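You operate a simulated robot arm through the tools that you are given. There is no shell and no other tool.

You are at the controls of a simulated robot arm. One attempt, no reset.

Task
Ready the album: day sign on Fri, page clamped, purple marker swapped for the blue one.
Fine: the blue marker goes in the red cup, the purple one back in the white stand; leave the third marker there.

The check looks at the end state, three seconds after you hand in, the way a careful person would. Anything else that was tipped, shoved, dropped, spilled or broken makes it a failure.

Robot
A 7-joint arm with a three-finger gripper, fixed in place. Base frame: the origin is at the foot of the arm, x ahead of it, y to its left, z up; the work surface is at about z = 880. Lengths are in mm, angles in rad, forces in N, time in s.
Its first joint turns from -2.897 to 2.897 rad. Payload 2.69 kg.
The TCP is the grasp point between the finger pads, 30 mm short of the fingertips. In the tool frame z runs along the fingers and y along their closing line. Largest opening 128 mm; the body of the gripper starts 117 mm behind the TCP.
Orientation is that of the tool frame in the base frame, as a unit quaternion [x, y, z, w]. With the fingers straight down and closing along the base's y, the tool's x points along the base's -x, its y along +y and its z along -z.

Tools
- The arm moves only by the tool step_arm. Its argument "targets" is a list of rows, each a list of 7 numbers: the shift along the tool's x, y, z in cm, then the turn, a rotation vector about the tool's x, y, z in rad, then the gripper command, from -1 (shut) to 1 (fully open), values between in proportion. In form: [[dx, dy, dz, ax, ay, az, gripper], ...]. A call has 1 to 20 rows; each row shifts and turns the commanded pose from where the row before left it, along the tool's axes as they then stand. Rows are played at 5 a second. More than 50 mm and 0.15 rad between two rows, or a gripper value outside its range, and nothing of the call is played. A pose out of reach is approached as far as the arm can. The call stops where the force on the tool passes 90 N (or 10 N more than at its start, if that is more) or the arm is blocked; 0.2 s more then pass. Each finger halts on what it meets, pressing with about 41 N; the grip force reading is that of the motor and also rises with nothing between the fingers. The clock runs only during rows and for 0.2 s after the last one: add rows that do not move to give the fingers time. It gives the time, the measured TCP pose, the force on the tool (base axes), the opening and the grip force at its end, in the units of the frame above (readings bear some noise), with the torque about the TCP (base axes, N m) and any sound that the robot's microphone picked up.
- Cameras (640 x 400 px; columns grow to the right, rows downward): "scene" is fixed at [49.4, 500.8, 1535]; the picture's right is [0.26, -0.97, 0.00], its down [-0.77, -0.20, -0.61] and it looks along [0.59, 0.16, -0.79] (base axes); focal length 316 px, centre (320, 200). "wrist" rides on the gripper at [58, 54, -131] in the tool frame; the picture's right is [-0.68, 0.74, 0.00], its down [-0.62, -0.57, -0.55] and it looks along [-0.40, -0.37, 0.84] (tool axes); focal length 234 px, centre (320, 200).
- camera(camera): a new picture of that camera. The clock stands still meanwhile.
- move_column(by): slides the trunk up (or, below 0, down) by that many mm; the arm rides with it, the base frame stays. It gives what a move gives, with no picture.
- probe_pixels(camera, pixels): for up to 12 pixels [column, row] of the newest picture of that camera ("zoom" is the newest enlarged one), the place [x, y, z] in the base frame of the surface seen there, good to about 3 mm. The clock stands still meanwhile.
- enlarge(camera, box): a new picture of the part [left, top, right, bottom] of that camera's present view, enlarged. The clock stands still meanwhile.
- hand_in(): hands the job in; it is judged then, once.

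Open the gripper and draw the arm clear of the work before you hand the job in, unless the task says otherwise.

The tools are called after "Call:" by a JSON object that holds its "api" and its "payload". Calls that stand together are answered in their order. step_arm: Moves the arm, as the interface text tells. Its arguments: {"type":"object","properties":{"targets":{"type":"array","items":{"type":"array","items":{"type":"number"}}}},"required":["targets"]} The other tools are called the same way: move_column (by) slides the trunk up or down; camera (camera) takes a picture; probe_pixels (camera, pixels) gives the place of the surface under pixels of a picture; enlarge (camera, box) takes an enlarged picture of a part of a camera's view; hand_in () hands the job in.

At the start:

```text
time_s: 0.0
tool_pos: [555.8, 422.1, 1121.3]
orientation: [0.001, 1.0, 0.0, 0.0]
contact_force: [-0.6, 0.1, 0.6]
wrist_torque: [0.04, -0.01, -0.02]
gripper_width: 128.0
finger_force: 0.0
trunk travel left (down, up): [-150.0, 200.0]
```

scene: 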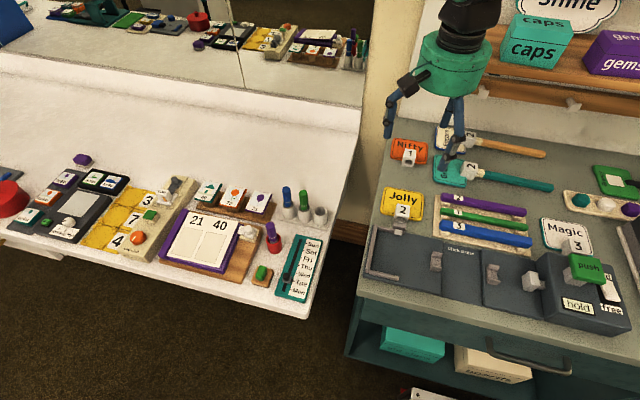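
wrist: 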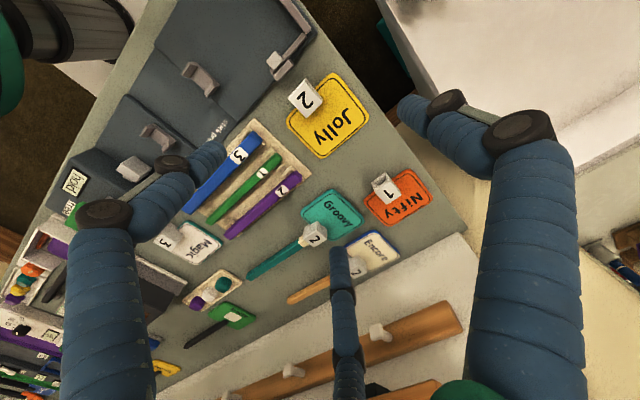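

The album, day slider and markers appear on the white desk to the left (around columns 160-330, rows 185-300). I'll enlarge that region to study it.

Call:
{"api": "enlarge", "payload": {"camera": "scene", "box": [150, 170, 340, 310]}}

Call:
{"api": "enlarge", "payload": {"camera": "scene", "box": [0, 130, 200, 260]}}

```text
2.86 times, centred on (245, 240) of scene
```

zoom: 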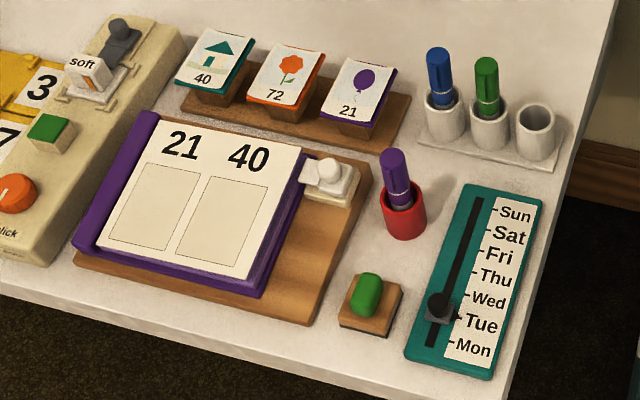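

```text
3.08 times, centred on (100, 195) of scene
```

zoom: 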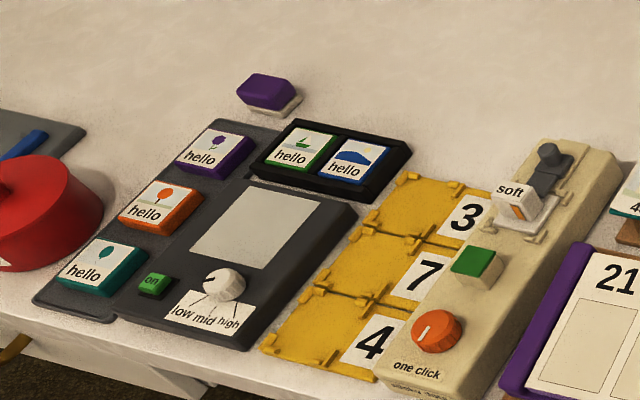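

Slider currently points at Tue. I need a close look at the clamp (zoom ~(330,175)) and at the slider.

Call:
{"api": "enlarge", "payload": {"camera": "scene", "box": [225, 205, 285, 245]}}

Call:
{"api": "enlarge", "payload": {"camera": "scene", "box": [265, 225, 325, 300]}}

Call:
{"api": "probe_pixels", "payload": {"camera": "scene", "pixels": [[287, 188], [304, 194], [320, 214], [272, 225], [280, 262], [248, 220], [263, 269], [200, 245], [300, 280], [310, 290], [182, 240], [250, 245]]}}

```text
10.00 times, centred on (255, 225) of scene
```

zoom: 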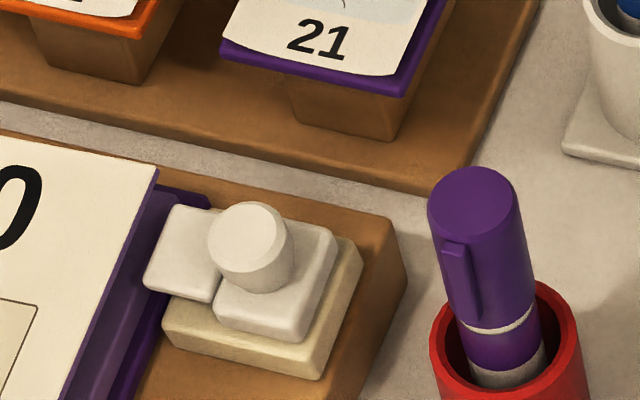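

```text
5.33 times, centred on (295, 262) of scene
```

zoom: 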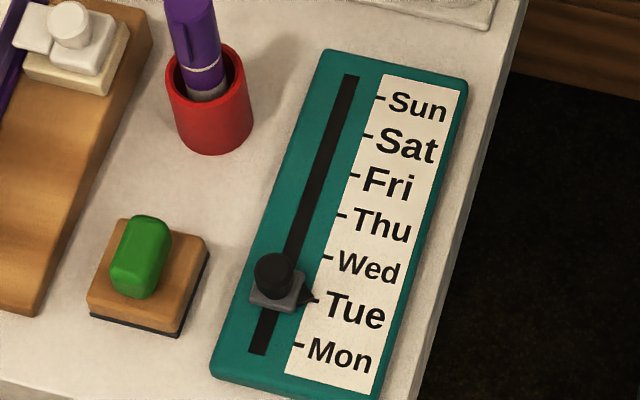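

```text
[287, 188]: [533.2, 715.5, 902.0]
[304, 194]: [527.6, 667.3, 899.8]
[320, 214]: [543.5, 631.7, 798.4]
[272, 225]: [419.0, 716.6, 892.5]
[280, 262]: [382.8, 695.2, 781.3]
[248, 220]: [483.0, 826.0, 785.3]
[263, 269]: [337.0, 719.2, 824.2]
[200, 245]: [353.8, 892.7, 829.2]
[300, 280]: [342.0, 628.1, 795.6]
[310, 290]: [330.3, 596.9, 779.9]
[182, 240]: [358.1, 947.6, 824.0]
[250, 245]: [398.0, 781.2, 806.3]
```

The white desk sits at z≈780. I'll take a precise zoom of the markers and cups to measure tops, rims and diameters.

Call:
{"api": "enlarge", "payload": {"camera": "scene", "box": [260, 180, 340, 230]}}

```text
8.00 times, centred on (300, 205) of scene
```

zoom: 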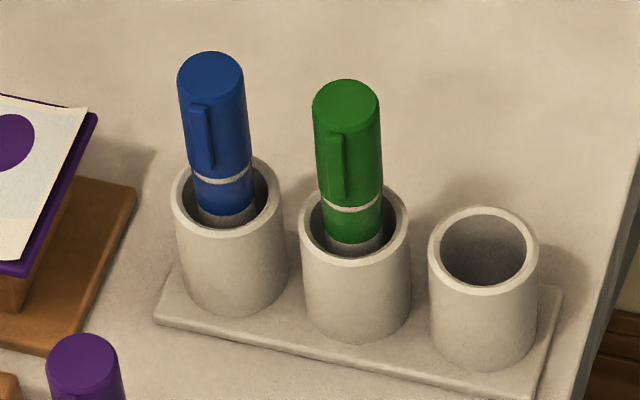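

The zoom shows blue top (210,72), green top (346,100), empty cup rim around (484,250). Probing these.

Call:
{"api": "probe_pixels", "payload": {"camera": "zoom", "pixels": [[210, 72], [182, 72], [241, 72], [346, 102], [434, 245], [534, 250], [484, 212], [480, 290], [488, 262], [228, 232], [355, 252], [83, 362]]}}

Call:
{"api": "probe_pixels", "payload": {"camera": "scene", "pixels": [[264, 237], [283, 238], [272, 245], [260, 240], [281, 245], [281, 240], [290, 275], [289, 281], [291, 245], [265, 265], [249, 217], [255, 222]]}}

```text
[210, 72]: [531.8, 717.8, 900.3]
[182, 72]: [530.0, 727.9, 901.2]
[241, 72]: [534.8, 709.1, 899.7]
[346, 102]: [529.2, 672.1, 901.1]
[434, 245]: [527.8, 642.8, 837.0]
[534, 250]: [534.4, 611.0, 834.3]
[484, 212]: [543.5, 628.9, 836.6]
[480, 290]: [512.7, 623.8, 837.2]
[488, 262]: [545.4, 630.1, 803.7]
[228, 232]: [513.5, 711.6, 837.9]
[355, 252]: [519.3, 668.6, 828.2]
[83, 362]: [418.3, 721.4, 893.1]
```

```text
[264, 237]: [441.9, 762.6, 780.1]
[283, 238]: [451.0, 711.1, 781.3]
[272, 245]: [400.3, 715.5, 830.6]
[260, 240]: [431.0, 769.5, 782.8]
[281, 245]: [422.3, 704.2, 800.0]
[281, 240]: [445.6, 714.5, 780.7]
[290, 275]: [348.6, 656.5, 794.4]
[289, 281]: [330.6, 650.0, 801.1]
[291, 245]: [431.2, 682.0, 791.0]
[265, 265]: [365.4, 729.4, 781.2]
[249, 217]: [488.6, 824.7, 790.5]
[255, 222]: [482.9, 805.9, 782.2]
```

Cup row runs along y at x≈530 (rim z≈837, cap tops z≈900), purple marker in the red cup near (410,717). I move above the album area staying high to look with the wrist camera.

Call:
{"api": "step_arm", "payload": {"targets": [[1.5, 3.5, 0, 0, 0, 0, 0], [1.5, 3.5, 0, 0, 0, 0, 0], [1.5, 3.5, 0, 0, 0, 0, 0], [1.5, 3.5, 0, 0, 0, 0, 0], [1.5, 3.5, 0, 0, 0, 0, 0], [1.5, 3.5, 0, 0, 0, 0, 0], [1.5, 3.5, 0, 0, 0, 0, 0], [1.5, 3.5, 0, 0, 0, 0, 0], [0, 0, 3, 0, 0, 0, 0], [0, 0, 3, 0, 0, 0, 0], [0, 0, 0, 0, 0, 0, 0]]}}

Call:
{"api": "camera", "payload": {"camera": "wrist"}}

Call:
{"api": "camera", "payload": {"camera": "scene"}}

```text
time_s: 2.4
tool_pos: [436.7, 701.1, 1060.4]
orientation: [0.0, 1.0, 0.0, 0.0]
contact_force: [1.0, 0.2, -0.4]
wrist_torque: [0.02, 0.01, -0.02]
gripper_width: 63.9
finger_force: 0.1
trunk travel left (down, up): [-150.0, 200.0]
```

```text
taken
```

wrist: 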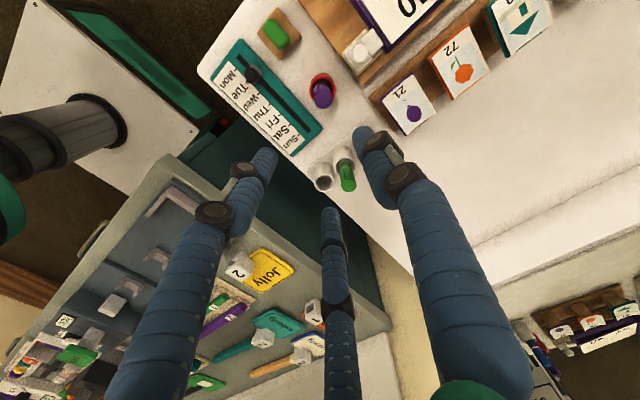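

```text
taken
```

scene: 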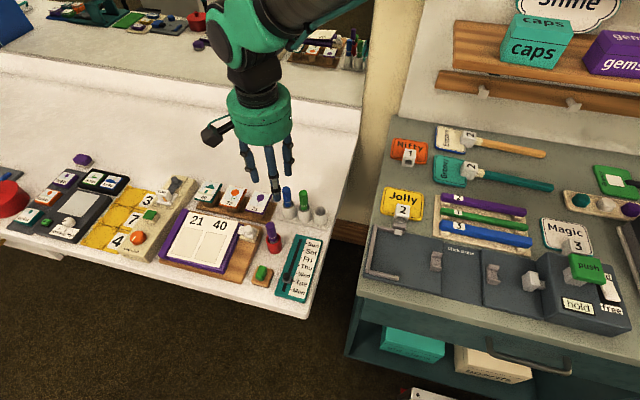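

The view shows three prongs rather than two; I'll enlarge both views to understand the actual finger geometry before going near anything.

Call:
{"api": "enlarge", "payload": {"camera": "wrist", "box": [180, 80, 480, 400]}}

Call:
{"api": "enlarge", "payload": {"camera": "scene", "box": [190, 70, 330, 210]}}

Call:
{"api": "probe_pixels", "payload": {"camera": "wrist", "pixels": [[268, 155], [331, 213], [365, 138], [250, 175], [335, 240], [340, 280], [378, 165], [215, 230], [400, 190]]}}

```text
1.25 times, centred on (330, 240) of wrist
```

zoom: 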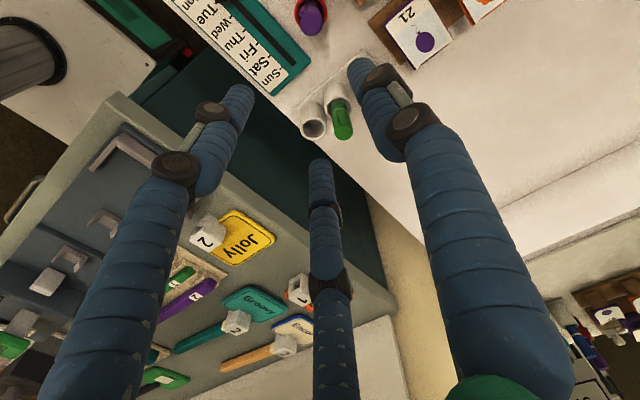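

```text
2.86 times, centred on (260, 140) of scene
```

zoom: 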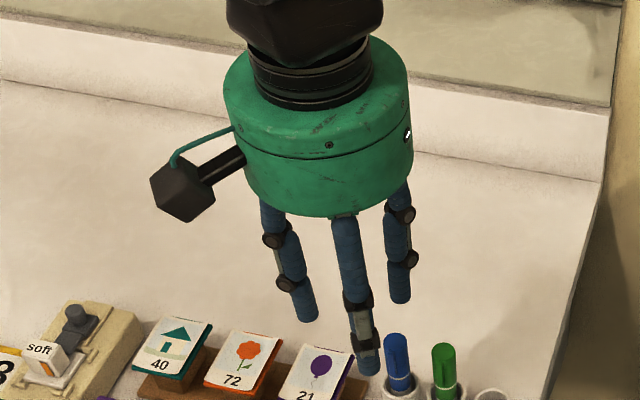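

```text
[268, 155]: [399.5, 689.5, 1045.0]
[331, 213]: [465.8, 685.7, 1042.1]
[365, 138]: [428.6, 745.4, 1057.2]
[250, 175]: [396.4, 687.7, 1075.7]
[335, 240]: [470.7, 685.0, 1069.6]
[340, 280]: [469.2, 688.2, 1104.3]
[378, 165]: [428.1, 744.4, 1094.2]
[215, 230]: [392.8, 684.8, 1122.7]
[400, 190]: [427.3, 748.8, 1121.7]
```

Probing confirms three jaws at roughly 120° (tool +y and two at ±x,-y), so I'll keep clear for both models. I look at the clamp, red cup and slider in the present wrist view.

Call:
{"api": "enlarge", "payload": {"camera": "wrist", "box": [300, 0, 440, 90]}}

Call:
{"api": "enlarge", "payload": {"camera": "wrist", "box": [200, 20, 360, 160]}}

```text
4.44 times, centred on (370, 45) of wrist
```

zoom: 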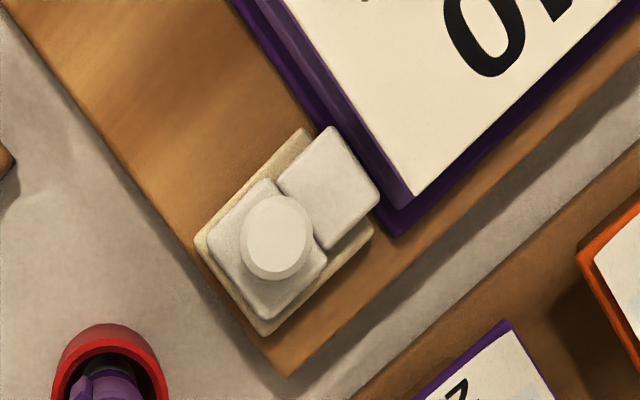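

```text
2.86 times, centred on (280, 90) of wrist
```

zoom: 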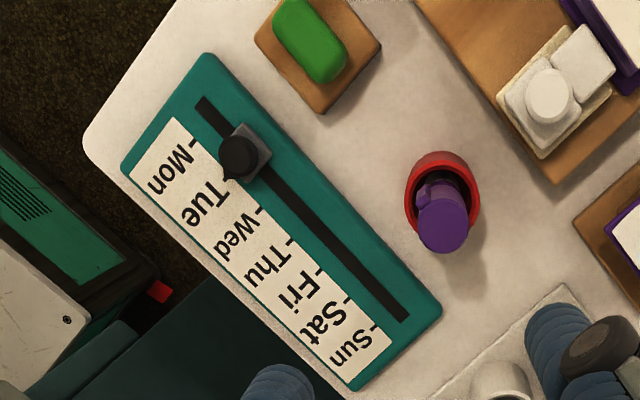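

Clamp tongue presently stops short of the page edge; it looks like a slide toward +y. I probe clamp, page, slider and red cup points in wrist view.

Call:
{"api": "enlarge", "payload": {"camera": "wrist", "box": [300, 0, 440, 90]}}

Call:
{"api": "probe_pixels", "payload": {"camera": "zoom", "pixels": [[272, 242], [335, 185], [275, 300], [220, 235], [300, 140], [270, 328], [413, 185], [395, 215], [372, 182], [420, 120], [180, 250], [240, 205]]}}

Call:
{"api": "enlarge", "payload": {"camera": "wrist", "box": [200, 20, 360, 160]}}

Call:
{"api": "probe_pixels", "payload": {"camera": "zoom", "pixels": [[237, 155], [258, 145], [232, 178], [206, 104], [402, 315], [315, 266], [345, 300], [442, 228], [408, 190], [476, 195], [441, 155], [300, 245]]}}

```text
4.44 times, centred on (370, 45) of wrist
```

zoom: 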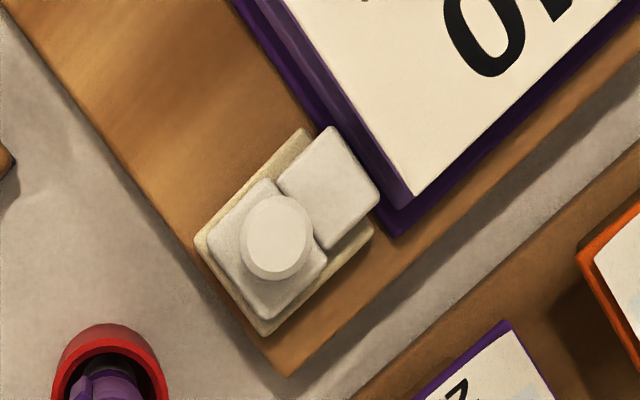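

```text
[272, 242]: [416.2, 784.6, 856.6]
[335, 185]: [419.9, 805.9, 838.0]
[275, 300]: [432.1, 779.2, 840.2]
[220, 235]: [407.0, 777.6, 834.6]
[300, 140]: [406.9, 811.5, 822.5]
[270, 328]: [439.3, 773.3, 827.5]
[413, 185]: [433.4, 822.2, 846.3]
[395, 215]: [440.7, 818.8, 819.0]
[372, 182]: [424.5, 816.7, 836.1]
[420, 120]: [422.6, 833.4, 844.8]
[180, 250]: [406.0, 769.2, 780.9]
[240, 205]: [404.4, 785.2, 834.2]
```

```text
2.86 times, centred on (280, 90) of wrist
```

zoom: 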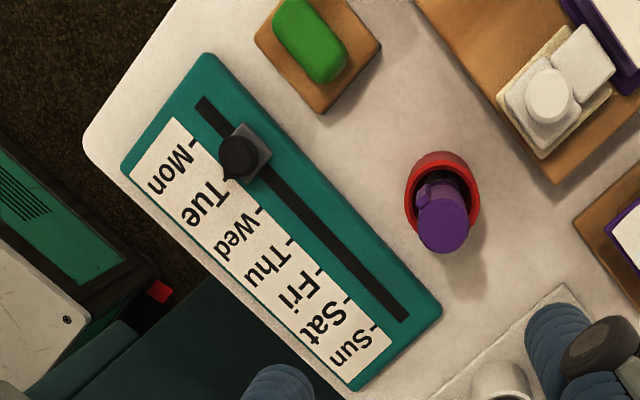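

```text
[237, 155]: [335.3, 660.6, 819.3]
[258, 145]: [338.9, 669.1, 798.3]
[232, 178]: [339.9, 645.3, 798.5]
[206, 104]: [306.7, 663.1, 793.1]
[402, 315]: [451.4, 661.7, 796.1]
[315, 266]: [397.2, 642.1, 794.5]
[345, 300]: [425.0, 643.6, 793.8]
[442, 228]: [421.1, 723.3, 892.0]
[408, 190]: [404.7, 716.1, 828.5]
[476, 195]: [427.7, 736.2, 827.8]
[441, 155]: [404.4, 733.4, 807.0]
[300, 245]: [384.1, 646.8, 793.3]
```

Slider runs along x at y≈662 (knob at x≈336); the clamp knob is at (416,785,857) with page top z≈845. I need a closer oblique look at the clamp, so I open the fingers wide and move over the album, staying above 900.

Call:
{"api": "step_arm", "payload": {"targets": [[0.6, 3.0, 2, 0, 0, 0, 1], [0.6, 3.0, 2, 0, 0, 0, 1], [0.6, 3.0, 2, 0, 0, 0, 1], [0.6, 3.0, 2, 0, 0, 0, 1], [0.6, 3.0, 2, 0, 0, 0, 1], [0, 0, 0, 0, 0, 0, 1]]}}

Call:
{"api": "camera", "payload": {"camera": "wrist"}}

```text
time_s: 3.8
tool_pos: [409.0, 853.8, 958.4]
orientation: [0.0, 1.0, -0.001, 0.0]
contact_force: [0.4, -0.2, -1.4]
wrist_torque: [-0.06, 0.04, 0.0]
gripper_width: 128.0
finger_force: 0.0
trunk travel left (down, up): [-150.0, 200.0]
```

```text
taken
```

wrist: 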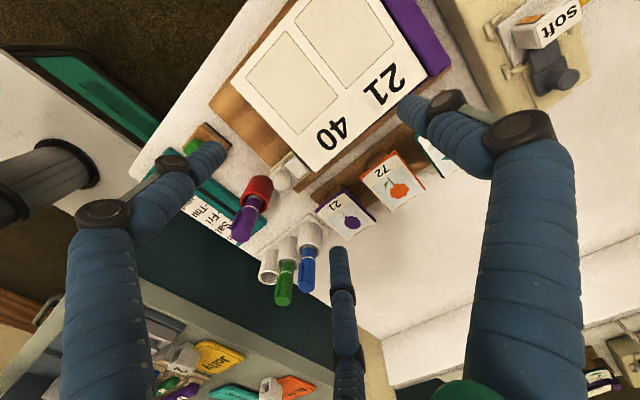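

Clamp now visible at about (285,175); I enlarge it.

Call:
{"api": "enlarge", "payload": {"camera": "wrist", "box": [240, 140, 340, 210]}}

Call:
{"api": "probe_pixels", "payload": {"camera": "zoom", "pixels": [[320, 200], [300, 150], [250, 130], [380, 150], [420, 210], [200, 250], [120, 330], [330, 120], [280, 235], [290, 200], [350, 170], [300, 100]]}}

```text
5.71 times, centred on (290, 175) of wrist
```

zoom: 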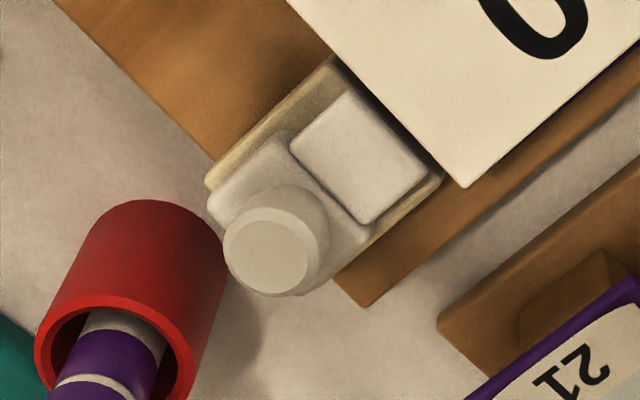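

```text
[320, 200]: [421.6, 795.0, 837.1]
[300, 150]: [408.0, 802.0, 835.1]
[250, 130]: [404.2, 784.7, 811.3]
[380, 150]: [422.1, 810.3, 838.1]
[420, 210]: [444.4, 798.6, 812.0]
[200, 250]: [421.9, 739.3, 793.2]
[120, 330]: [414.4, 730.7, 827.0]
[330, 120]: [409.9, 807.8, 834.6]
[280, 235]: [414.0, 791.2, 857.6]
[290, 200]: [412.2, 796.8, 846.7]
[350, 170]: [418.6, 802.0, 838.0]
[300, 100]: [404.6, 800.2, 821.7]
```

Checking heights of page edge versus tongue carefully in this view.

Call:
{"api": "probe_pixels", "payload": {"camera": "zoom", "pixels": [[440, 150], [400, 100], [462, 175], [480, 120], [340, 40], [560, 100], [360, 110], [400, 160], [370, 200], [330, 150], [245, 180], [340, 225]]}}

Call:
{"api": "probe_pixels", "payload": {"camera": "wrist", "pixels": [[300, 100], [350, 60], [330, 150], [260, 70], [380, 40], [440, 60], [330, 195], [240, 100], [222, 118], [255, 145], [390, 170], [395, 195]]}}

Call:
{"api": "enlarge", "payload": {"camera": "scene", "box": [225, 205, 275, 240]}}

```text
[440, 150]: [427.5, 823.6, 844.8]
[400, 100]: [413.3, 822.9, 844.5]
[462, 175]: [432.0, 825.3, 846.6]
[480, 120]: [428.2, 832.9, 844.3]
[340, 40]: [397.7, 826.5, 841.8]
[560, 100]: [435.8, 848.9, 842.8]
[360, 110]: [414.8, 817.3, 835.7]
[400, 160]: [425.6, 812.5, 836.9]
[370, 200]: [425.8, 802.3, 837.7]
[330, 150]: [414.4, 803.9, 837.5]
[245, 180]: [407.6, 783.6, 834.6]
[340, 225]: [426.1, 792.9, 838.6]
```

```text
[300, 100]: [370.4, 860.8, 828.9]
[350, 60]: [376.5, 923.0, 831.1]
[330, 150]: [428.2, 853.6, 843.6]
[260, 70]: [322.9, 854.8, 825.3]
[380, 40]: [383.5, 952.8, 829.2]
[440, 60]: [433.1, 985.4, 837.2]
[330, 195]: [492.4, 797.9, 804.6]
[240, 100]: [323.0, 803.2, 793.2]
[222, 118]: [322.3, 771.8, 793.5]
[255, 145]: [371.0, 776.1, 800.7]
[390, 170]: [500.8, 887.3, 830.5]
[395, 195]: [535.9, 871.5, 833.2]
```

```text
11.43 times, centred on (250, 222) of scene
```

zoom: 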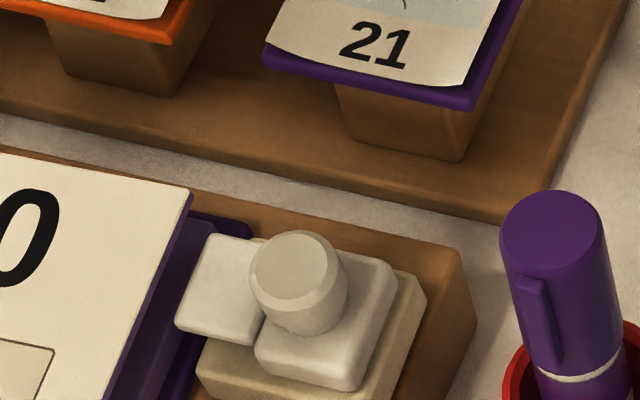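

Page heights look uneven (829 in the middle, ~845 near the clamp corner), maybe a curled or tilted page. I probe a grid across the page.

Call:
{"api": "enlarge", "payload": {"camera": "scene", "box": [150, 200, 270, 275]}}

Call:
{"api": "camera", "payload": {"camera": "scene"}}

```text
5.33 times, centred on (210, 238) of scene
```

zoom: 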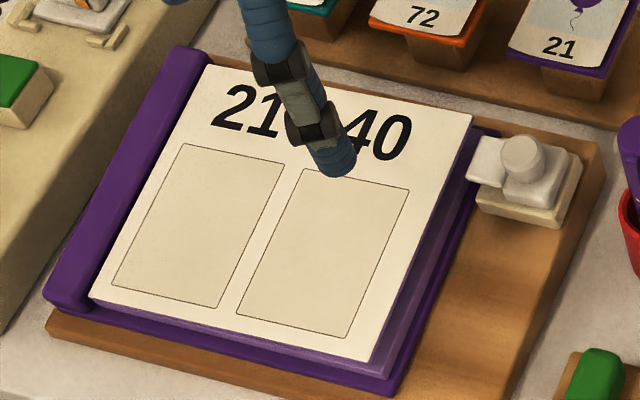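

```text
taken
```

scene: 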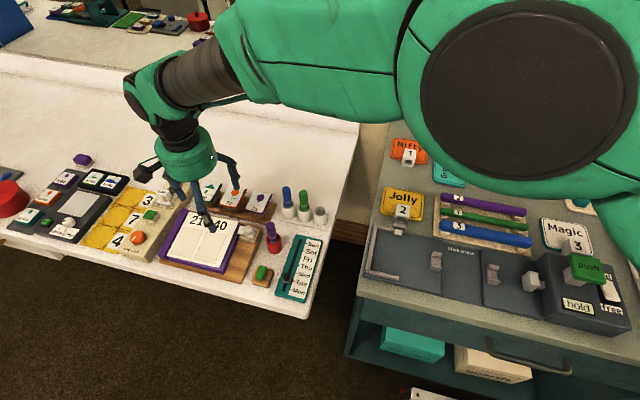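

Now probing page points with this zoom (page spans roughly (90,300)–(470,115)).

Call:
{"api": "probe_pixels", "payload": {"camera": "zoom", "pixels": [[462, 120], [440, 180], [400, 250], [372, 350], [340, 310], [230, 320], [100, 295], [140, 220], [190, 110], [220, 75], [300, 230], [420, 115]]}}

Call:
{"api": "probe_pixels", "payload": {"camera": "zoom", "pixels": [[488, 158], [475, 180], [520, 140], [520, 195], [565, 170], [480, 205], [400, 350], [400, 375], [450, 300], [170, 80], [70, 300], [590, 160]]}}

```text
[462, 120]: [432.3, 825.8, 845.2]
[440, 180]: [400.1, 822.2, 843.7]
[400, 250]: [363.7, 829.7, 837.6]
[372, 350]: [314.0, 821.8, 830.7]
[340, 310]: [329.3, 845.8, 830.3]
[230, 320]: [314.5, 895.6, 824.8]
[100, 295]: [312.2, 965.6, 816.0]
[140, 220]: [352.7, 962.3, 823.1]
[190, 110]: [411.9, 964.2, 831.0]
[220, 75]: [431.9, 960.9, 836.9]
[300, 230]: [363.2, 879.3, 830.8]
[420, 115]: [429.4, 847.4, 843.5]
```

```text
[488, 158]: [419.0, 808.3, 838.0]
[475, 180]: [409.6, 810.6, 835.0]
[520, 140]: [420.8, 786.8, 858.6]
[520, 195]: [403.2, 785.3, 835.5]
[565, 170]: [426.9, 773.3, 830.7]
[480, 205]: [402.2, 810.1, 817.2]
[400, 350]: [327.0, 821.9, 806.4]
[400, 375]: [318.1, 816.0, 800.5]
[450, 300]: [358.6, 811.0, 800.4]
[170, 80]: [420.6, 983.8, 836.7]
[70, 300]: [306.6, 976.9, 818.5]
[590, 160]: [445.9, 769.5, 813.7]
```

The page leaf is hinged at the spine and raised ~13 mm at its free edge, so it must be held down while the clamp slides over it; I'll do that last. First the markers: I move above the purple marker at z≈1000 and yaw the tool 90° so fingers close along x.

Call:
{"api": "step_arm", "payload": {"targets": [[0, 0, -4, 0, 0, 0, 0.5], [-0.4, -4.4, 0, 0, 0, 0, 0], [-0.4, -4.4, 0, 0, 0, 0, -0.3], [-0.4, -4.4, 0, 0, 0, 0, -0.3], [0, 0, 0, 0, 0, 0.1428, -0.3], [0, 0, 0, 0, 0, 0.1428, -0.3], [0, 0, 0, 0, 0, 0.1428, -0.3], [0, 0, 0, 0, 0, 0.1428, -0.3], [0, 0, 0, 0, 0, 0.1428, -0.3], [0, 0, 0, 0, 0, 0.1428, -0.3], [0, 0, 0, 0, 0, 0.1428, -0.3], [0, 0, 0, 0, 0, 0.1428, -0.3], [0, 0, 0, 0, 0, 0.1428, -0.3], [0, 0, 0, 0, 0, 0.1428, -0.3], [0, 0, 0, 0, 0, 0.1428, -0.3], [0, 0, 0, 0, 0, 0, -0.3]]}}

Call:
{"api": "camera", "payload": {"camera": "wrist"}}

Call:
{"api": "camera", "payload": {"camera": "scene"}}

```text
time_s: 7.2
tool_pos: [418.0, 721.2, 1000.5]
orientation: [0.708, 0.706, 0.0, 0.001]
contact_force: [0.5, 0.1, -0.6]
wrist_torque: [0.03, 0.03, 0.01]
gripper_width: 45.3
finger_force: 0.0
trunk travel left (down, up): [-150.0, 200.0]
```

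```text
taken
```

wrist: 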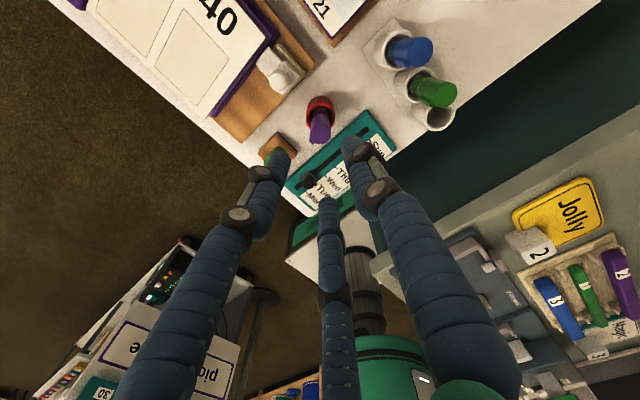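

```text
taken
```

scene: 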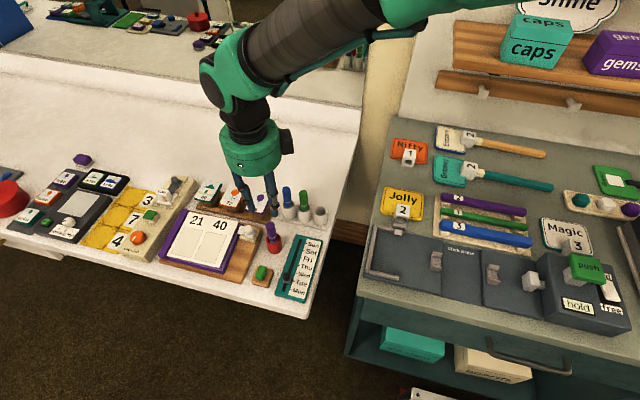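

Yaw reached (tool y = base +x). Purple marker at (320,125); I enlarge and measure the marker top and red cup rim.

Call:
{"api": "enlarge", "payload": {"camera": "wrist", "box": [280, 85, 360, 150]}}

Call:
{"api": "enlarge", "payload": {"camera": "wrist", "box": [360, 10, 480, 140]}}

```text
6.15 times, centred on (320, 118) of wrist
```

zoom: 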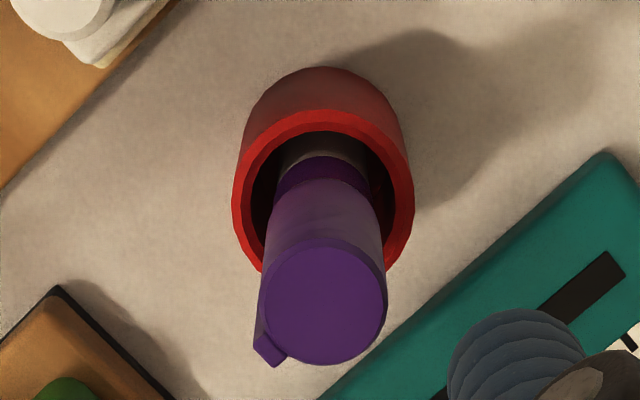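

```text
3.08 times, centred on (420, 75) of wrist
```

zoom: 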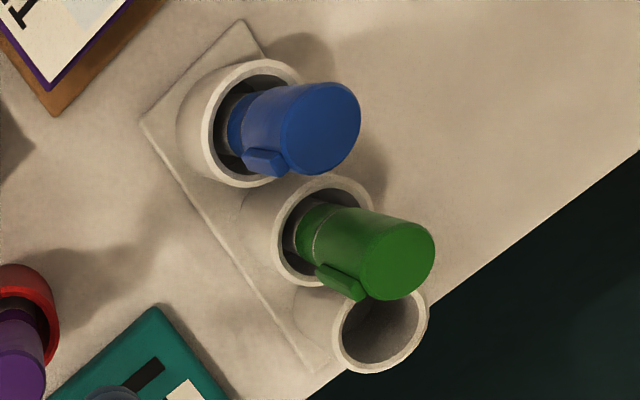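

Clips on the caps point toward -x, so closing along y is better. First I measure the stand cups in this view.

Call:
{"api": "probe_pixels", "payload": {"camera": "zoom", "pixels": [[320, 127], [397, 260], [337, 345], [425, 318], [392, 366], [375, 330], [215, 125], [245, 180], [285, 280], [280, 215], [285, 70], [365, 195]]}}

Call:
{"api": "enlarge", "payload": {"camera": "wrist", "box": [280, 85, 360, 150]}}

Call:
{"api": "probe_pixels", "payload": {"camera": "zoom", "pixels": [[325, 305], [270, 305], [380, 305], [325, 250], [325, 358], [242, 190], [405, 190], [315, 122], [255, 255], [398, 250], [272, 355]]}}

```text
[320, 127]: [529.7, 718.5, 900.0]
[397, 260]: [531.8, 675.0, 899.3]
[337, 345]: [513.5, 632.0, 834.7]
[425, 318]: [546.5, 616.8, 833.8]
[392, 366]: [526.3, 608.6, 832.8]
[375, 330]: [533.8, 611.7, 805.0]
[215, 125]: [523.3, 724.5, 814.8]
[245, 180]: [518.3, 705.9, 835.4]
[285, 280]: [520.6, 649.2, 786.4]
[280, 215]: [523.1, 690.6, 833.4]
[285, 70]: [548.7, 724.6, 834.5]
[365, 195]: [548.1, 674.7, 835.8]
```

```text
6.15 times, centred on (320, 118) of wrist
```

zoom: 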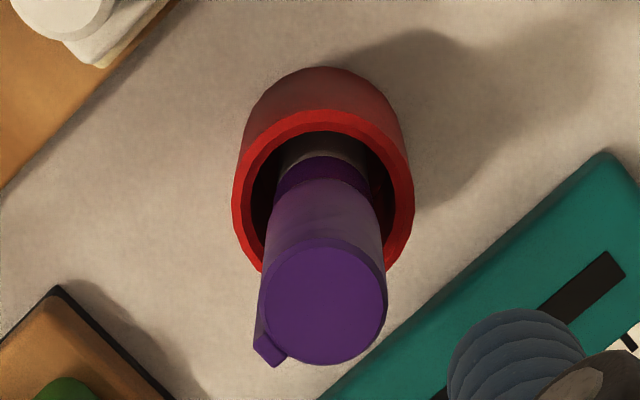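

```text
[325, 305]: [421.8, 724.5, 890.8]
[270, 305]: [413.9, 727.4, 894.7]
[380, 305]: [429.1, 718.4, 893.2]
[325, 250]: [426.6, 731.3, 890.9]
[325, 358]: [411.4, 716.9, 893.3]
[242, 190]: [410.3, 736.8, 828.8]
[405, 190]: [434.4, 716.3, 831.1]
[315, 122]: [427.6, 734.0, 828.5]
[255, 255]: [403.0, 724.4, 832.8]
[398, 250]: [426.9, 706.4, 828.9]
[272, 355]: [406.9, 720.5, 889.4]
```

Purple marker axis ≈(420,722), top z≈892, red cup rim z≈830; empty slot ≈(530.5,628). I rotate another 90° so the tool's +y faces base -y.

Call:
{"api": "step_arm", "payload": {"targets": [[0, 0, 0, 0, 0, 0.1428, -0.3], [0, 0, 0, 0, 0, 0.1428, -0.3], [0, 0, 0, 0, 0, 0.1428, -0.3], [0, 0, 0, 0, 0, 0.1428, -0.3], [0, 0, 0, 0, 0, 0.1428, -0.3], [0, 0, 0, 0, 0, 0.1428, -0.3], [0, 0, 0, 0, 0, 0.1428, -0.3], [0, 0, 0, 0, 0, 0.1428, -0.3], [0, 0, 0, 0, 0, 0.1428, -0.3], [0, 0, 0, 0, 0, 0.1428, -0.3], [0, 0, 0, 0, 0, 0.1428, -0.3], [0, 0, 0, 0, 0, 0, -0.3]]}}

Call:
{"api": "camera", "payload": {"camera": "wrist"}}

```text
time_s: 9.8
tool_pos: [432.5, 713.7, 1002.9]
orientation: [0.839, 0.544, -0.008, -0.015]
contact_force: [-0.1, 0.5, -0.6]
wrist_torque: [-0.01, 0.0, 0.0]
gripper_width: 44.9
finger_force: 0.1
out of reach, approached as far as the arm can: row 3, 4, 5, 6, 7, 8, 9, 10, 11
trunk travel left (down, up): [-150.0, 200.0]
```

```text
taken
```

wrist: 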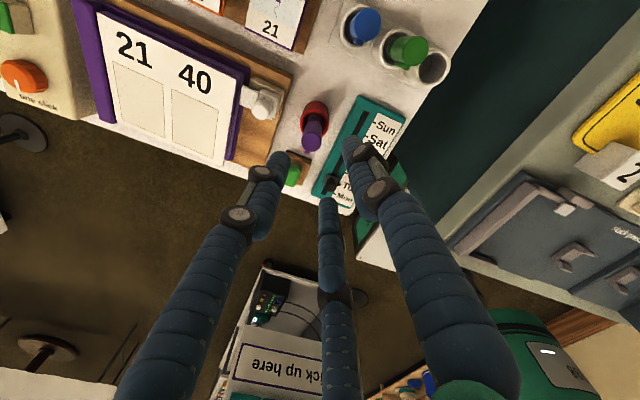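

The joint limit stops at ~115° yaw in this direction, so I rotate back; reaching the flipped orientation would have to go the other way.

Call:
{"api": "step_arm", "payload": {"targets": [[0, 0, 0, 0, 0, -0.1428, -0.3], [0, 0, 0, 0, 0, -0.1428, -0.3], [0, 0, 0, 0, 0, -0.1428, -0.3], [0, 0, 0, 0, 0, -0.1428, -0.3], [0, 0, 0, 0, 0, -0.1428, -0.3], [0, 0, 0, 0, 0, -0.1428, -0.3], [0, 0, 0, 0, 0, -0.1428, -0.3], [0, 0, 0, 0, 0, -0.1428, -0.3], [0, 0, 0, 0, 0, -0.1428, -0.3], [0, 0, 0, 0, 0, -0.1428, -0.3], [0, 0, 0, 0, 0, -0.1428, -0.3], [0, 0, 0, 0, 0, 0, -0.3]]}}

```text
time_s: 12.4
tool_pos: [433.3, 714.1, 1003.3]
orientation: [0.209, 0.978, 0.006, -0.015]
contact_force: [0.0, 0.7, 0.4]
wrist_torque: [0.0, -0.01, -0.03]
gripper_width: 44.7
finger_force: 0.0
trunk travel left (down, up): [-150.0, 200.0]
```

Command clips when out of reach; yaw is now ≈0.42 rad with a small tilt. This yaw suits the markers (pads clear of clips and of the green neighbour), so I just remove the tilt and centre over the purple marker.

Call:
{"api": "step_arm", "payload": {"targets": [[0, 0, 0, 0.0054, -0.032, 0, -0.35], [1.54, 0.18, 0, 0, 0, 0, -0.35], [0, 0, 2, 0, 0, 0, -0.35], [0, 0, 0, 0, 0, 0, -0.35]]}}

Call:
{"api": "camera", "payload": {"camera": "wrist"}}

```text
time_s: 13.4
tool_pos: [420.8, 720.4, 982.2]
orientation: [0.209, 0.978, 0.0, -0.001]
contact_force: [0.0, 0.3, -0.1]
wrist_torque: [-0.03, -0.02, 0.01]
gripper_width: 41.6
finger_force: 0.0
trunk travel left (down, up): [-150.0, 200.0]
```

```text
taken
```

wrist: 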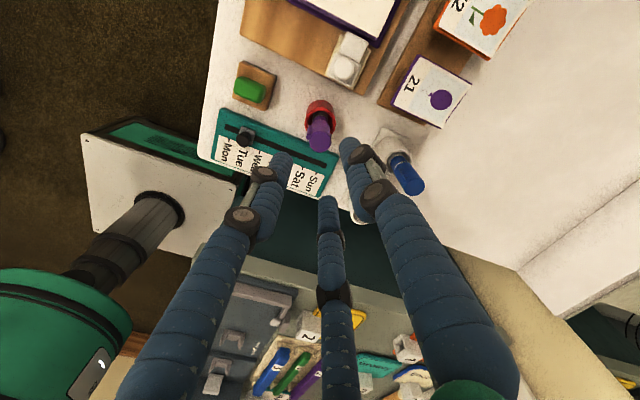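

Tool vertical and almost centred. I nudge +2 mm in y and descend to z≈932 (tips just above the cap), then check alignment.

Call:
{"api": "step_arm", "payload": {"targets": [[0.07, 0.17, 1.5, 0, 0, 0, -0.35], [0, 0, 2.0, 0, 0, 0, -0.35], [0, 0, 1.5, 0, 0, 0, -0.35], [0, 0, 0, 0, 0, 0, -0.35]]}}

Call:
{"api": "enlarge", "payload": {"camera": "wrist", "box": [240, 80, 420, 260]}}

Call:
{"api": "enlarge", "payload": {"camera": "scene", "box": [220, 160, 340, 260]}}

```text
time_s: 14.4
tool_pos: [421.7, 723.2, 931.0]
orientation: [0.209, 0.978, 0.0, -0.001]
contact_force: [0.5, 0.0, 0.2]
wrist_torque: [0.01, 0.02, -0.01]
gripper_width: 41.5
finger_force: 0.0
trunk travel left (down, up): [-150.0, 200.0]
```

```text
2.22 times, centred on (330, 170) of wrist
```

zoom: 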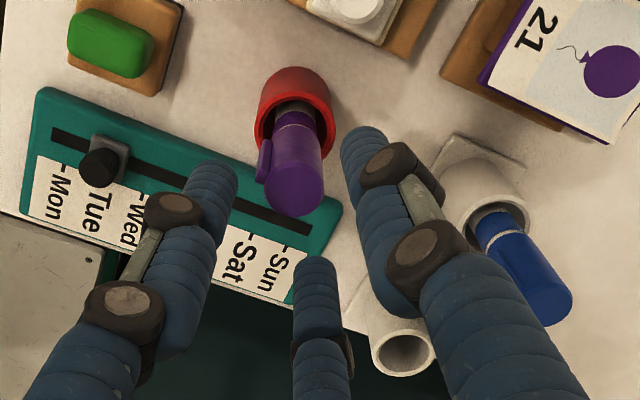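

```text
4.00 times, centred on (280, 210) of scene
```

zoom: 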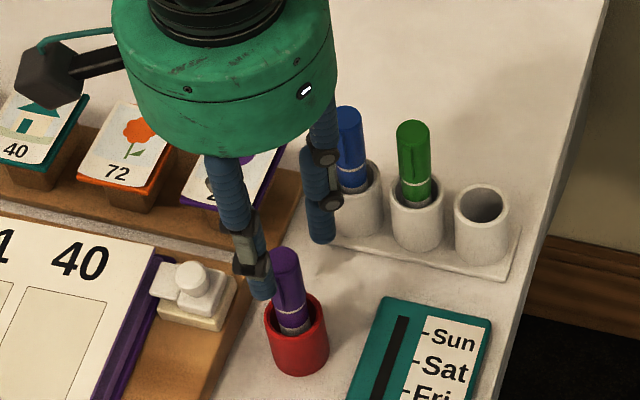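

Cap centre projects at about (319,165), matching the tool axis expectation (319,166). Descend 64 mm to z≈867 and close.

Call:
{"api": "step_arm", "payload": {"targets": [[0, 0, 1.6, 0, 0, 0, -0.35], [0, 0, 1.6, 0, 0, 0, -0.35], [0, 0, 1.6, 0, 0, 0, -0.35], [0, 0, 1.6, 0, 0, 0, -0.35], [0, 0, 0, 0, 0, 0, -0.35], [0, 0, 0, 0, 0, 0, -0.6], [0, 0, 0, 0, 0, 0, -1], [0, 0, 0, 0, 0, 0, -1], [0, 0, 0, 0, 0, 0, -1]]}}

Call:
{"api": "enlarge", "payload": {"camera": "wrist", "box": [240, 80, 420, 260]}}

Call:
{"api": "enlarge", "payload": {"camera": "scene", "box": [220, 160, 340, 260]}}

```text
time_s: 16.4
tool_pos: [419.5, 724.6, 867.9]
orientation: [0.21, 0.978, -0.001, 0.0]
contact_force: [-0.2, 0.4, -0.1]
wrist_torque: [-0.05, 0.02, 0.02]
gripper_width: 19.4
finger_force: 40.7
trunk travel left (down, up): [-150.0, 200.0]
```

```text
2.22 times, centred on (330, 170) of wrist
```

zoom: 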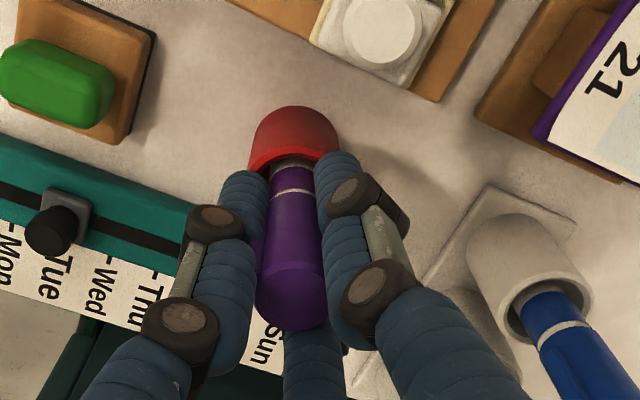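

```text
4.00 times, centred on (280, 210) of scene
```

zoom: 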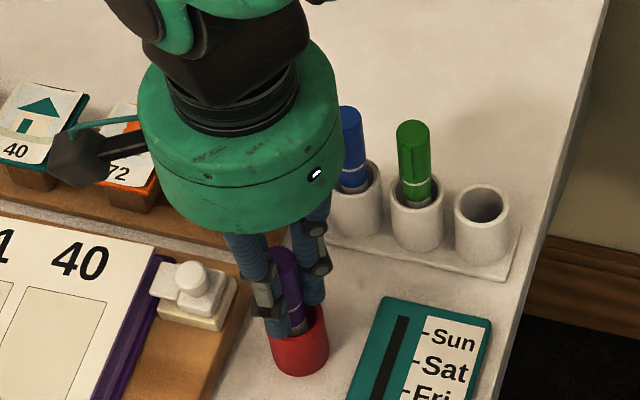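

Gripped (19.4 mm, 40.7 N). Lift straight up about 135 mm.

Call:
{"api": "step_arm", "payload": {"targets": [[0, 0, -1.5, 0, 0, 0, -1], [0, 0, -2, 0, 0, 0, -1], [0, 0, -2.5, 0, 0, 0, -1], [0, 0, -2.5, 0, 0, 0, -1], [0, 0, -2.5, 0, 0, 0, -1], [0, 0, -2.5, 0, 0, 0, -1], [0, 0, 0, 0, 0, 0, -1]]}}

Call:
{"api": "enlarge", "payload": {"camera": "scene", "box": [200, 120, 340, 260]}}

Call:
{"api": "camera", "payload": {"camera": "wrist"}}

```text
time_s: 18.0
tool_pos: [418.9, 724.1, 1006.6]
orientation: [0.21, 0.978, 0.0, -0.001]
contact_force: [-0.3, -0.7, 0.4]
wrist_torque: [0.0, -0.05, -0.01]
gripper_width: 19.2
finger_force: 40.5
trunk travel left (down, up): [-150.0, 200.0]
```

```text
2.86 times, centred on (270, 190) of scene
```

zoom: 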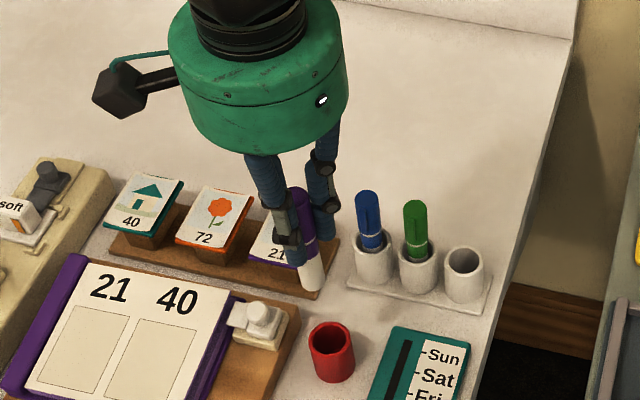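

```text
taken
```

wrist: 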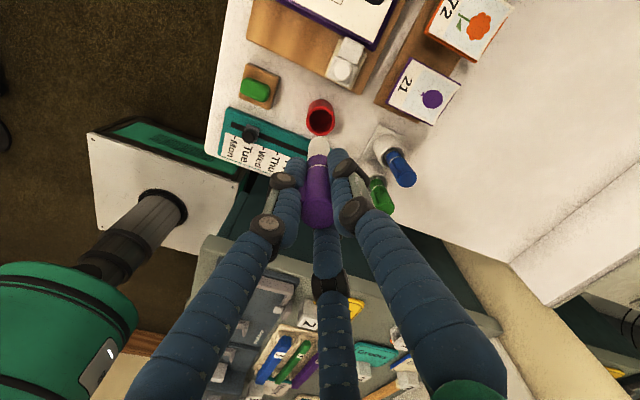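

Purple marker is lifted clean. I measure the now-empty red cup rim and the marker's tip position.

Call:
{"api": "enlarge", "payload": {"camera": "wrist", "box": [280, 80, 360, 160]}}

Call:
{"api": "enlarge", "payload": {"camera": "scene", "box": [255, 220, 295, 260]}}

```text
5.00 times, centred on (320, 120) of wrist
```

zoom: 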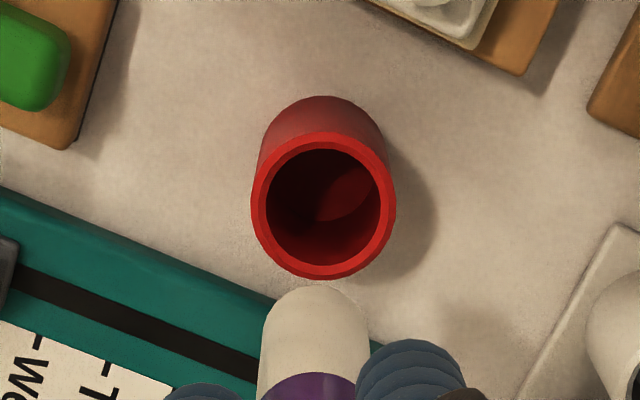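

```text
10.00 times, centred on (275, 240) of scene
```

zoom: 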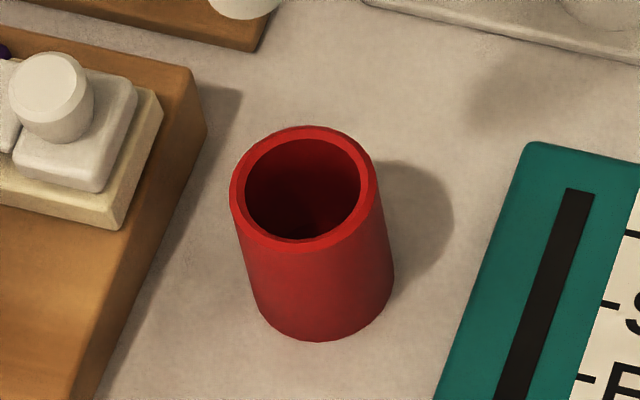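

Call:
{"api": "probe_pixels", "payload": {"camera": "zoom", "pixels": [[237, 190], [370, 190], [303, 132], [303, 244], [257, 147], [350, 147], [255, 228], [352, 228], [303, 200], [310, 225]]}}

Call:
{"api": "enlarge", "payload": {"camera": "wrist", "box": [280, 80, 360, 160]}}

Call:
{"api": "probe_pixels", "payload": {"camera": "zoom", "pixels": [[257, 205], [389, 205], [323, 140], [323, 271], [275, 158], [370, 158], [275, 252], [370, 252], [340, 190], [315, 300], [270, 330], [360, 330]]}}

```text
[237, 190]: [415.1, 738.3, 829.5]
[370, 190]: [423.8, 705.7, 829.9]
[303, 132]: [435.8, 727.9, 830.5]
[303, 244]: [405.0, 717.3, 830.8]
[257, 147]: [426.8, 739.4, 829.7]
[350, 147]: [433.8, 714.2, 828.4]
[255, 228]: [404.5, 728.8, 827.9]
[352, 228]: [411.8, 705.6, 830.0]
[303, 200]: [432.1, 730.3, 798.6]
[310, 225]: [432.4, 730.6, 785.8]
```

```text
5.00 times, centred on (320, 120) of wrist
```

zoom: 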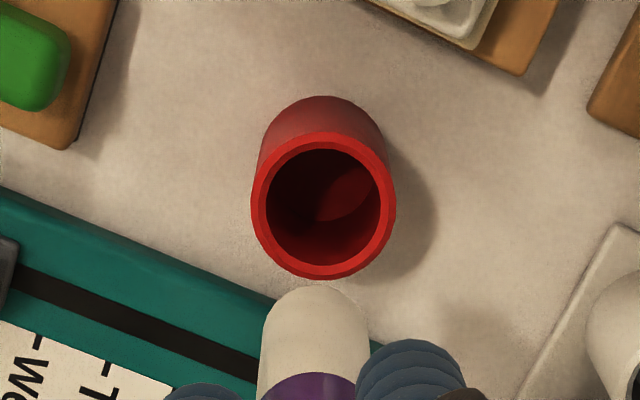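

```text
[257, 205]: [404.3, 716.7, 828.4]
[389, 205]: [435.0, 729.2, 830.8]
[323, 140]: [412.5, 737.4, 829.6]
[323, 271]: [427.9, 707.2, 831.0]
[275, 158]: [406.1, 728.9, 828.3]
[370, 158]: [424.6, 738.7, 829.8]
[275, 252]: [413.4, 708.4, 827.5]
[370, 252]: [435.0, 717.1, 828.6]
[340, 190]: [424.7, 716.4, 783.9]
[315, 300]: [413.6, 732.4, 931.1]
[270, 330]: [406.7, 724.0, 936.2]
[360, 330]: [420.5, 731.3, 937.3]
```

Red cup centre ≈(420.0,722.5), floor z≈784; marker length ≈108. Now carry the purple marker over to the empty slot, staying at z≈1006 (tip ≈922, above the other caps).

Call:
{"api": "step_arm", "payload": {"targets": [[-2.83, -0.86, -0.2, 0, 0, 0, -1], [-2.83, -0.86, 0, 0, 0, 0, -1], [-2.83, -0.86, 0, 0, 0, 0, -1], [-2.83, -0.86, 0, 0, 0, 0, -1], [-2.83, -0.86, 0, 0, 0, 0, -1], [0, 0, 0, 0, 0, 0, -1], [0, 0, 0, 0, 0, 0, -1]]}}

Call:
{"api": "enlarge", "payload": {"camera": "scene", "box": [270, 160, 350, 230]}}

Call:
{"api": "enlarge", "payload": {"camera": "wrist", "box": [270, 80, 370, 180]}}

```text
time_s: 19.6
tool_pos: [530.6, 625.6, 1005.3]
orientation: [0.21, 0.978, 0.0, -0.002]
contact_force: [0.2, 0.4, -0.2]
wrist_torque: [0.0, 0.0, 0.03]
gripper_width: 19.3
finger_force: 40.9
trunk travel left (down, up): [-150.0, 200.0]
```

```text
5.71 times, centred on (310, 195) of scene
```

zoom: 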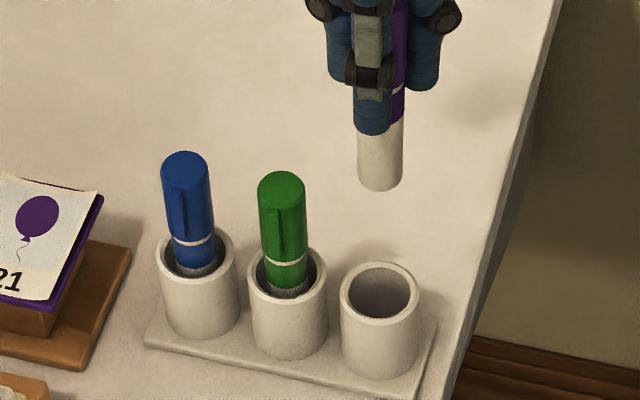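

```text
4.00 times, centred on (320, 130) of wrist
```

zoom: 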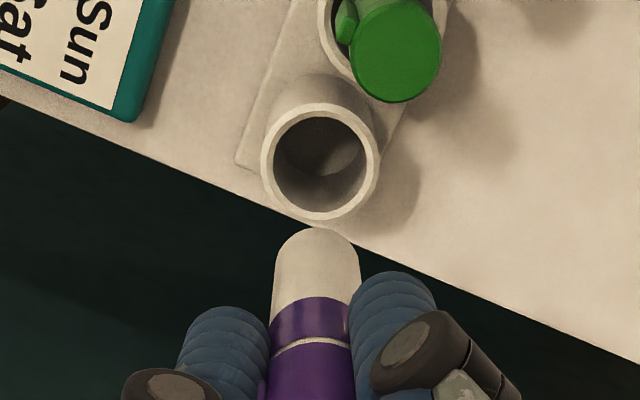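

Rim of the empty slot is clear in the wrist zoom (centre ≈(320,162)); probing it.

Call:
{"api": "probe_pixels", "payload": {"camera": "zoom", "pixels": [[266, 163], [374, 160], [320, 107], [320, 216], [281, 124], [359, 124], [281, 200], [359, 200], [310, 185], [317, 240], [277, 280], [355, 280]]}}

Call:
{"api": "enlarge", "payload": {"camera": "scene", "box": [270, 160, 350, 230]}}

Call:
{"api": "probe_pixels", "payload": {"camera": "zoom", "pixels": [[344, 292], [415, 292], [380, 265], [380, 320], [355, 274], [405, 274], [354, 312], [407, 312], [380, 185], [361, 175], [399, 175], [383, 300]]}}

```text
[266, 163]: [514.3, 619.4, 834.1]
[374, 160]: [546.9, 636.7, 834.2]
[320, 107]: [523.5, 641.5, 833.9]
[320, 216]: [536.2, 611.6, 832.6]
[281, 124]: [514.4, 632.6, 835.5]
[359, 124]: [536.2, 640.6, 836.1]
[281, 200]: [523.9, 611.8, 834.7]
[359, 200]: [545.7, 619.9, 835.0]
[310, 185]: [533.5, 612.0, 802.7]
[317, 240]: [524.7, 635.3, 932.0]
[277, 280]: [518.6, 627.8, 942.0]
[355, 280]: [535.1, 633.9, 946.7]
```

```text
5.71 times, centred on (310, 195) of scene
```

zoom: 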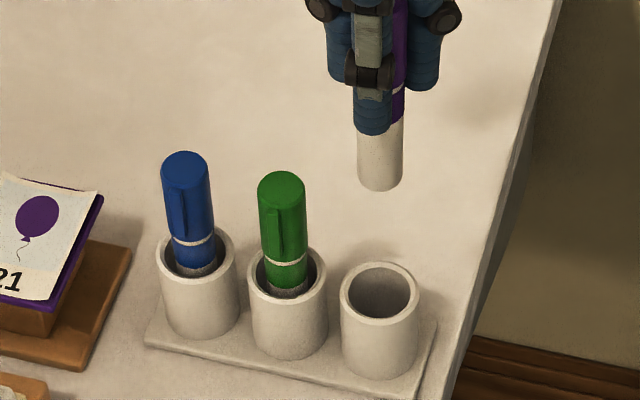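

```text
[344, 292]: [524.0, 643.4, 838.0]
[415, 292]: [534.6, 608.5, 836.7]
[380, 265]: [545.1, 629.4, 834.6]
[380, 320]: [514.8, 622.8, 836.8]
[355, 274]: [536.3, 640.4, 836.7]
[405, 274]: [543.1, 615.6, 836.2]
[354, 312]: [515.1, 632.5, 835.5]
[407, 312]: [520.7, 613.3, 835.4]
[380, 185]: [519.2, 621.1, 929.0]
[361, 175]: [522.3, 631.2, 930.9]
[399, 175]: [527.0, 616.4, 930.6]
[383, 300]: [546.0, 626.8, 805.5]
```

Slot centre ≈(530.0,626.3) and marker axis ≈(528.6,625.6); I correct by ~1.3 mm and lower slowly into the slot, stopping a bit above the floor.

Call:
{"api": "step_arm", "payload": {"targets": [[-0.09, 0.1, 1.5, 0, 0, 0, -1], [0, 0, 2, 0, 0, 0, -1], [0, 0, 2, 0, 0, 0, -1], [0, 0, 1, 0, 0, 0, -1], [0, 0, 1, 0, 0, 0, -1], [0, 0, 1, 0, 0, 0, -1], [0, 0, 1, 0, 0, 0, -1], [0, 0, 1, 0, 0, 0, -1], [0, 0, 0, 0, 0, 0, -1]]}}

Call:
{"api": "enlarge", "payload": {"camera": "scene", "box": [270, 140, 350, 230]}}

Call:
{"api": "enlarge", "payload": {"camera": "wrist", "box": [260, 80, 400, 220]}}

```text
time_s: 21.6
tool_pos: [532.6, 627.2, 900.8]
orientation: [0.21, 0.978, -0.001, -0.001]
contact_force: [0.4, 0.7, -0.3]
wrist_torque: [0.01, 0.03, 0.03]
gripper_width: 19.2
finger_force: 41.5
trunk travel left (down, up): [-150.0, 200.0]
```

```text
4.44 times, centred on (310, 185) of scene
```

zoom: 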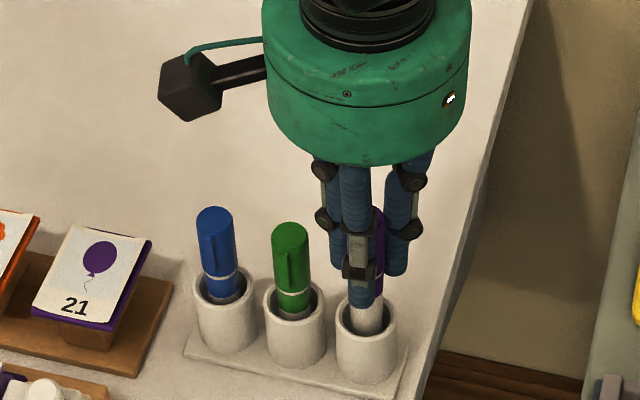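

```text
2.86 times, centred on (330, 150) of wrist
```

zoom: 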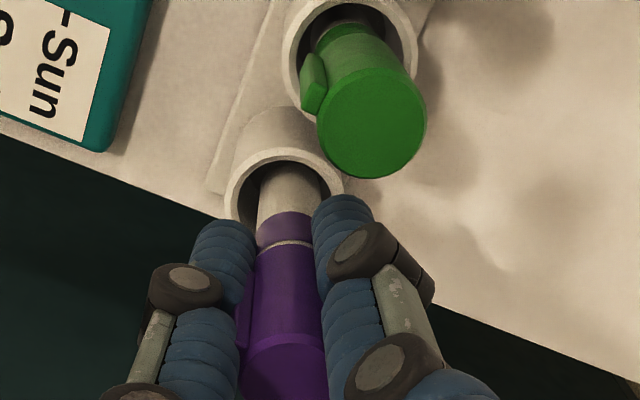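

The marker tip is inside the slot with no force. Lower 22 mm more in small steps.

Call:
{"api": "step_arm", "payload": {"targets": [[0.1, 0, 0.7, 0, 0, 0, -1], [0, 0, 0.7, 0, 0, 0, -1], [0, 0, 0.5, 0, 0, 0, -1], [0, 0, 0.3, 0, 0, 0, -1], [0, 0, 0, 0, 0, 0, -1]]}}

```text
time_s: 22.8
tool_pos: [531.9, 626.3, 879.5]
orientation: [0.21, 0.978, -0.001, -0.001]
contact_force: [-1.4, -0.9, -0.7]
wrist_torque: [-0.04, 0.01, 0.0]
gripper_width: 19.0
finger_force: 41.3
trunk travel left (down, up): [-150.0, 200.0]
```

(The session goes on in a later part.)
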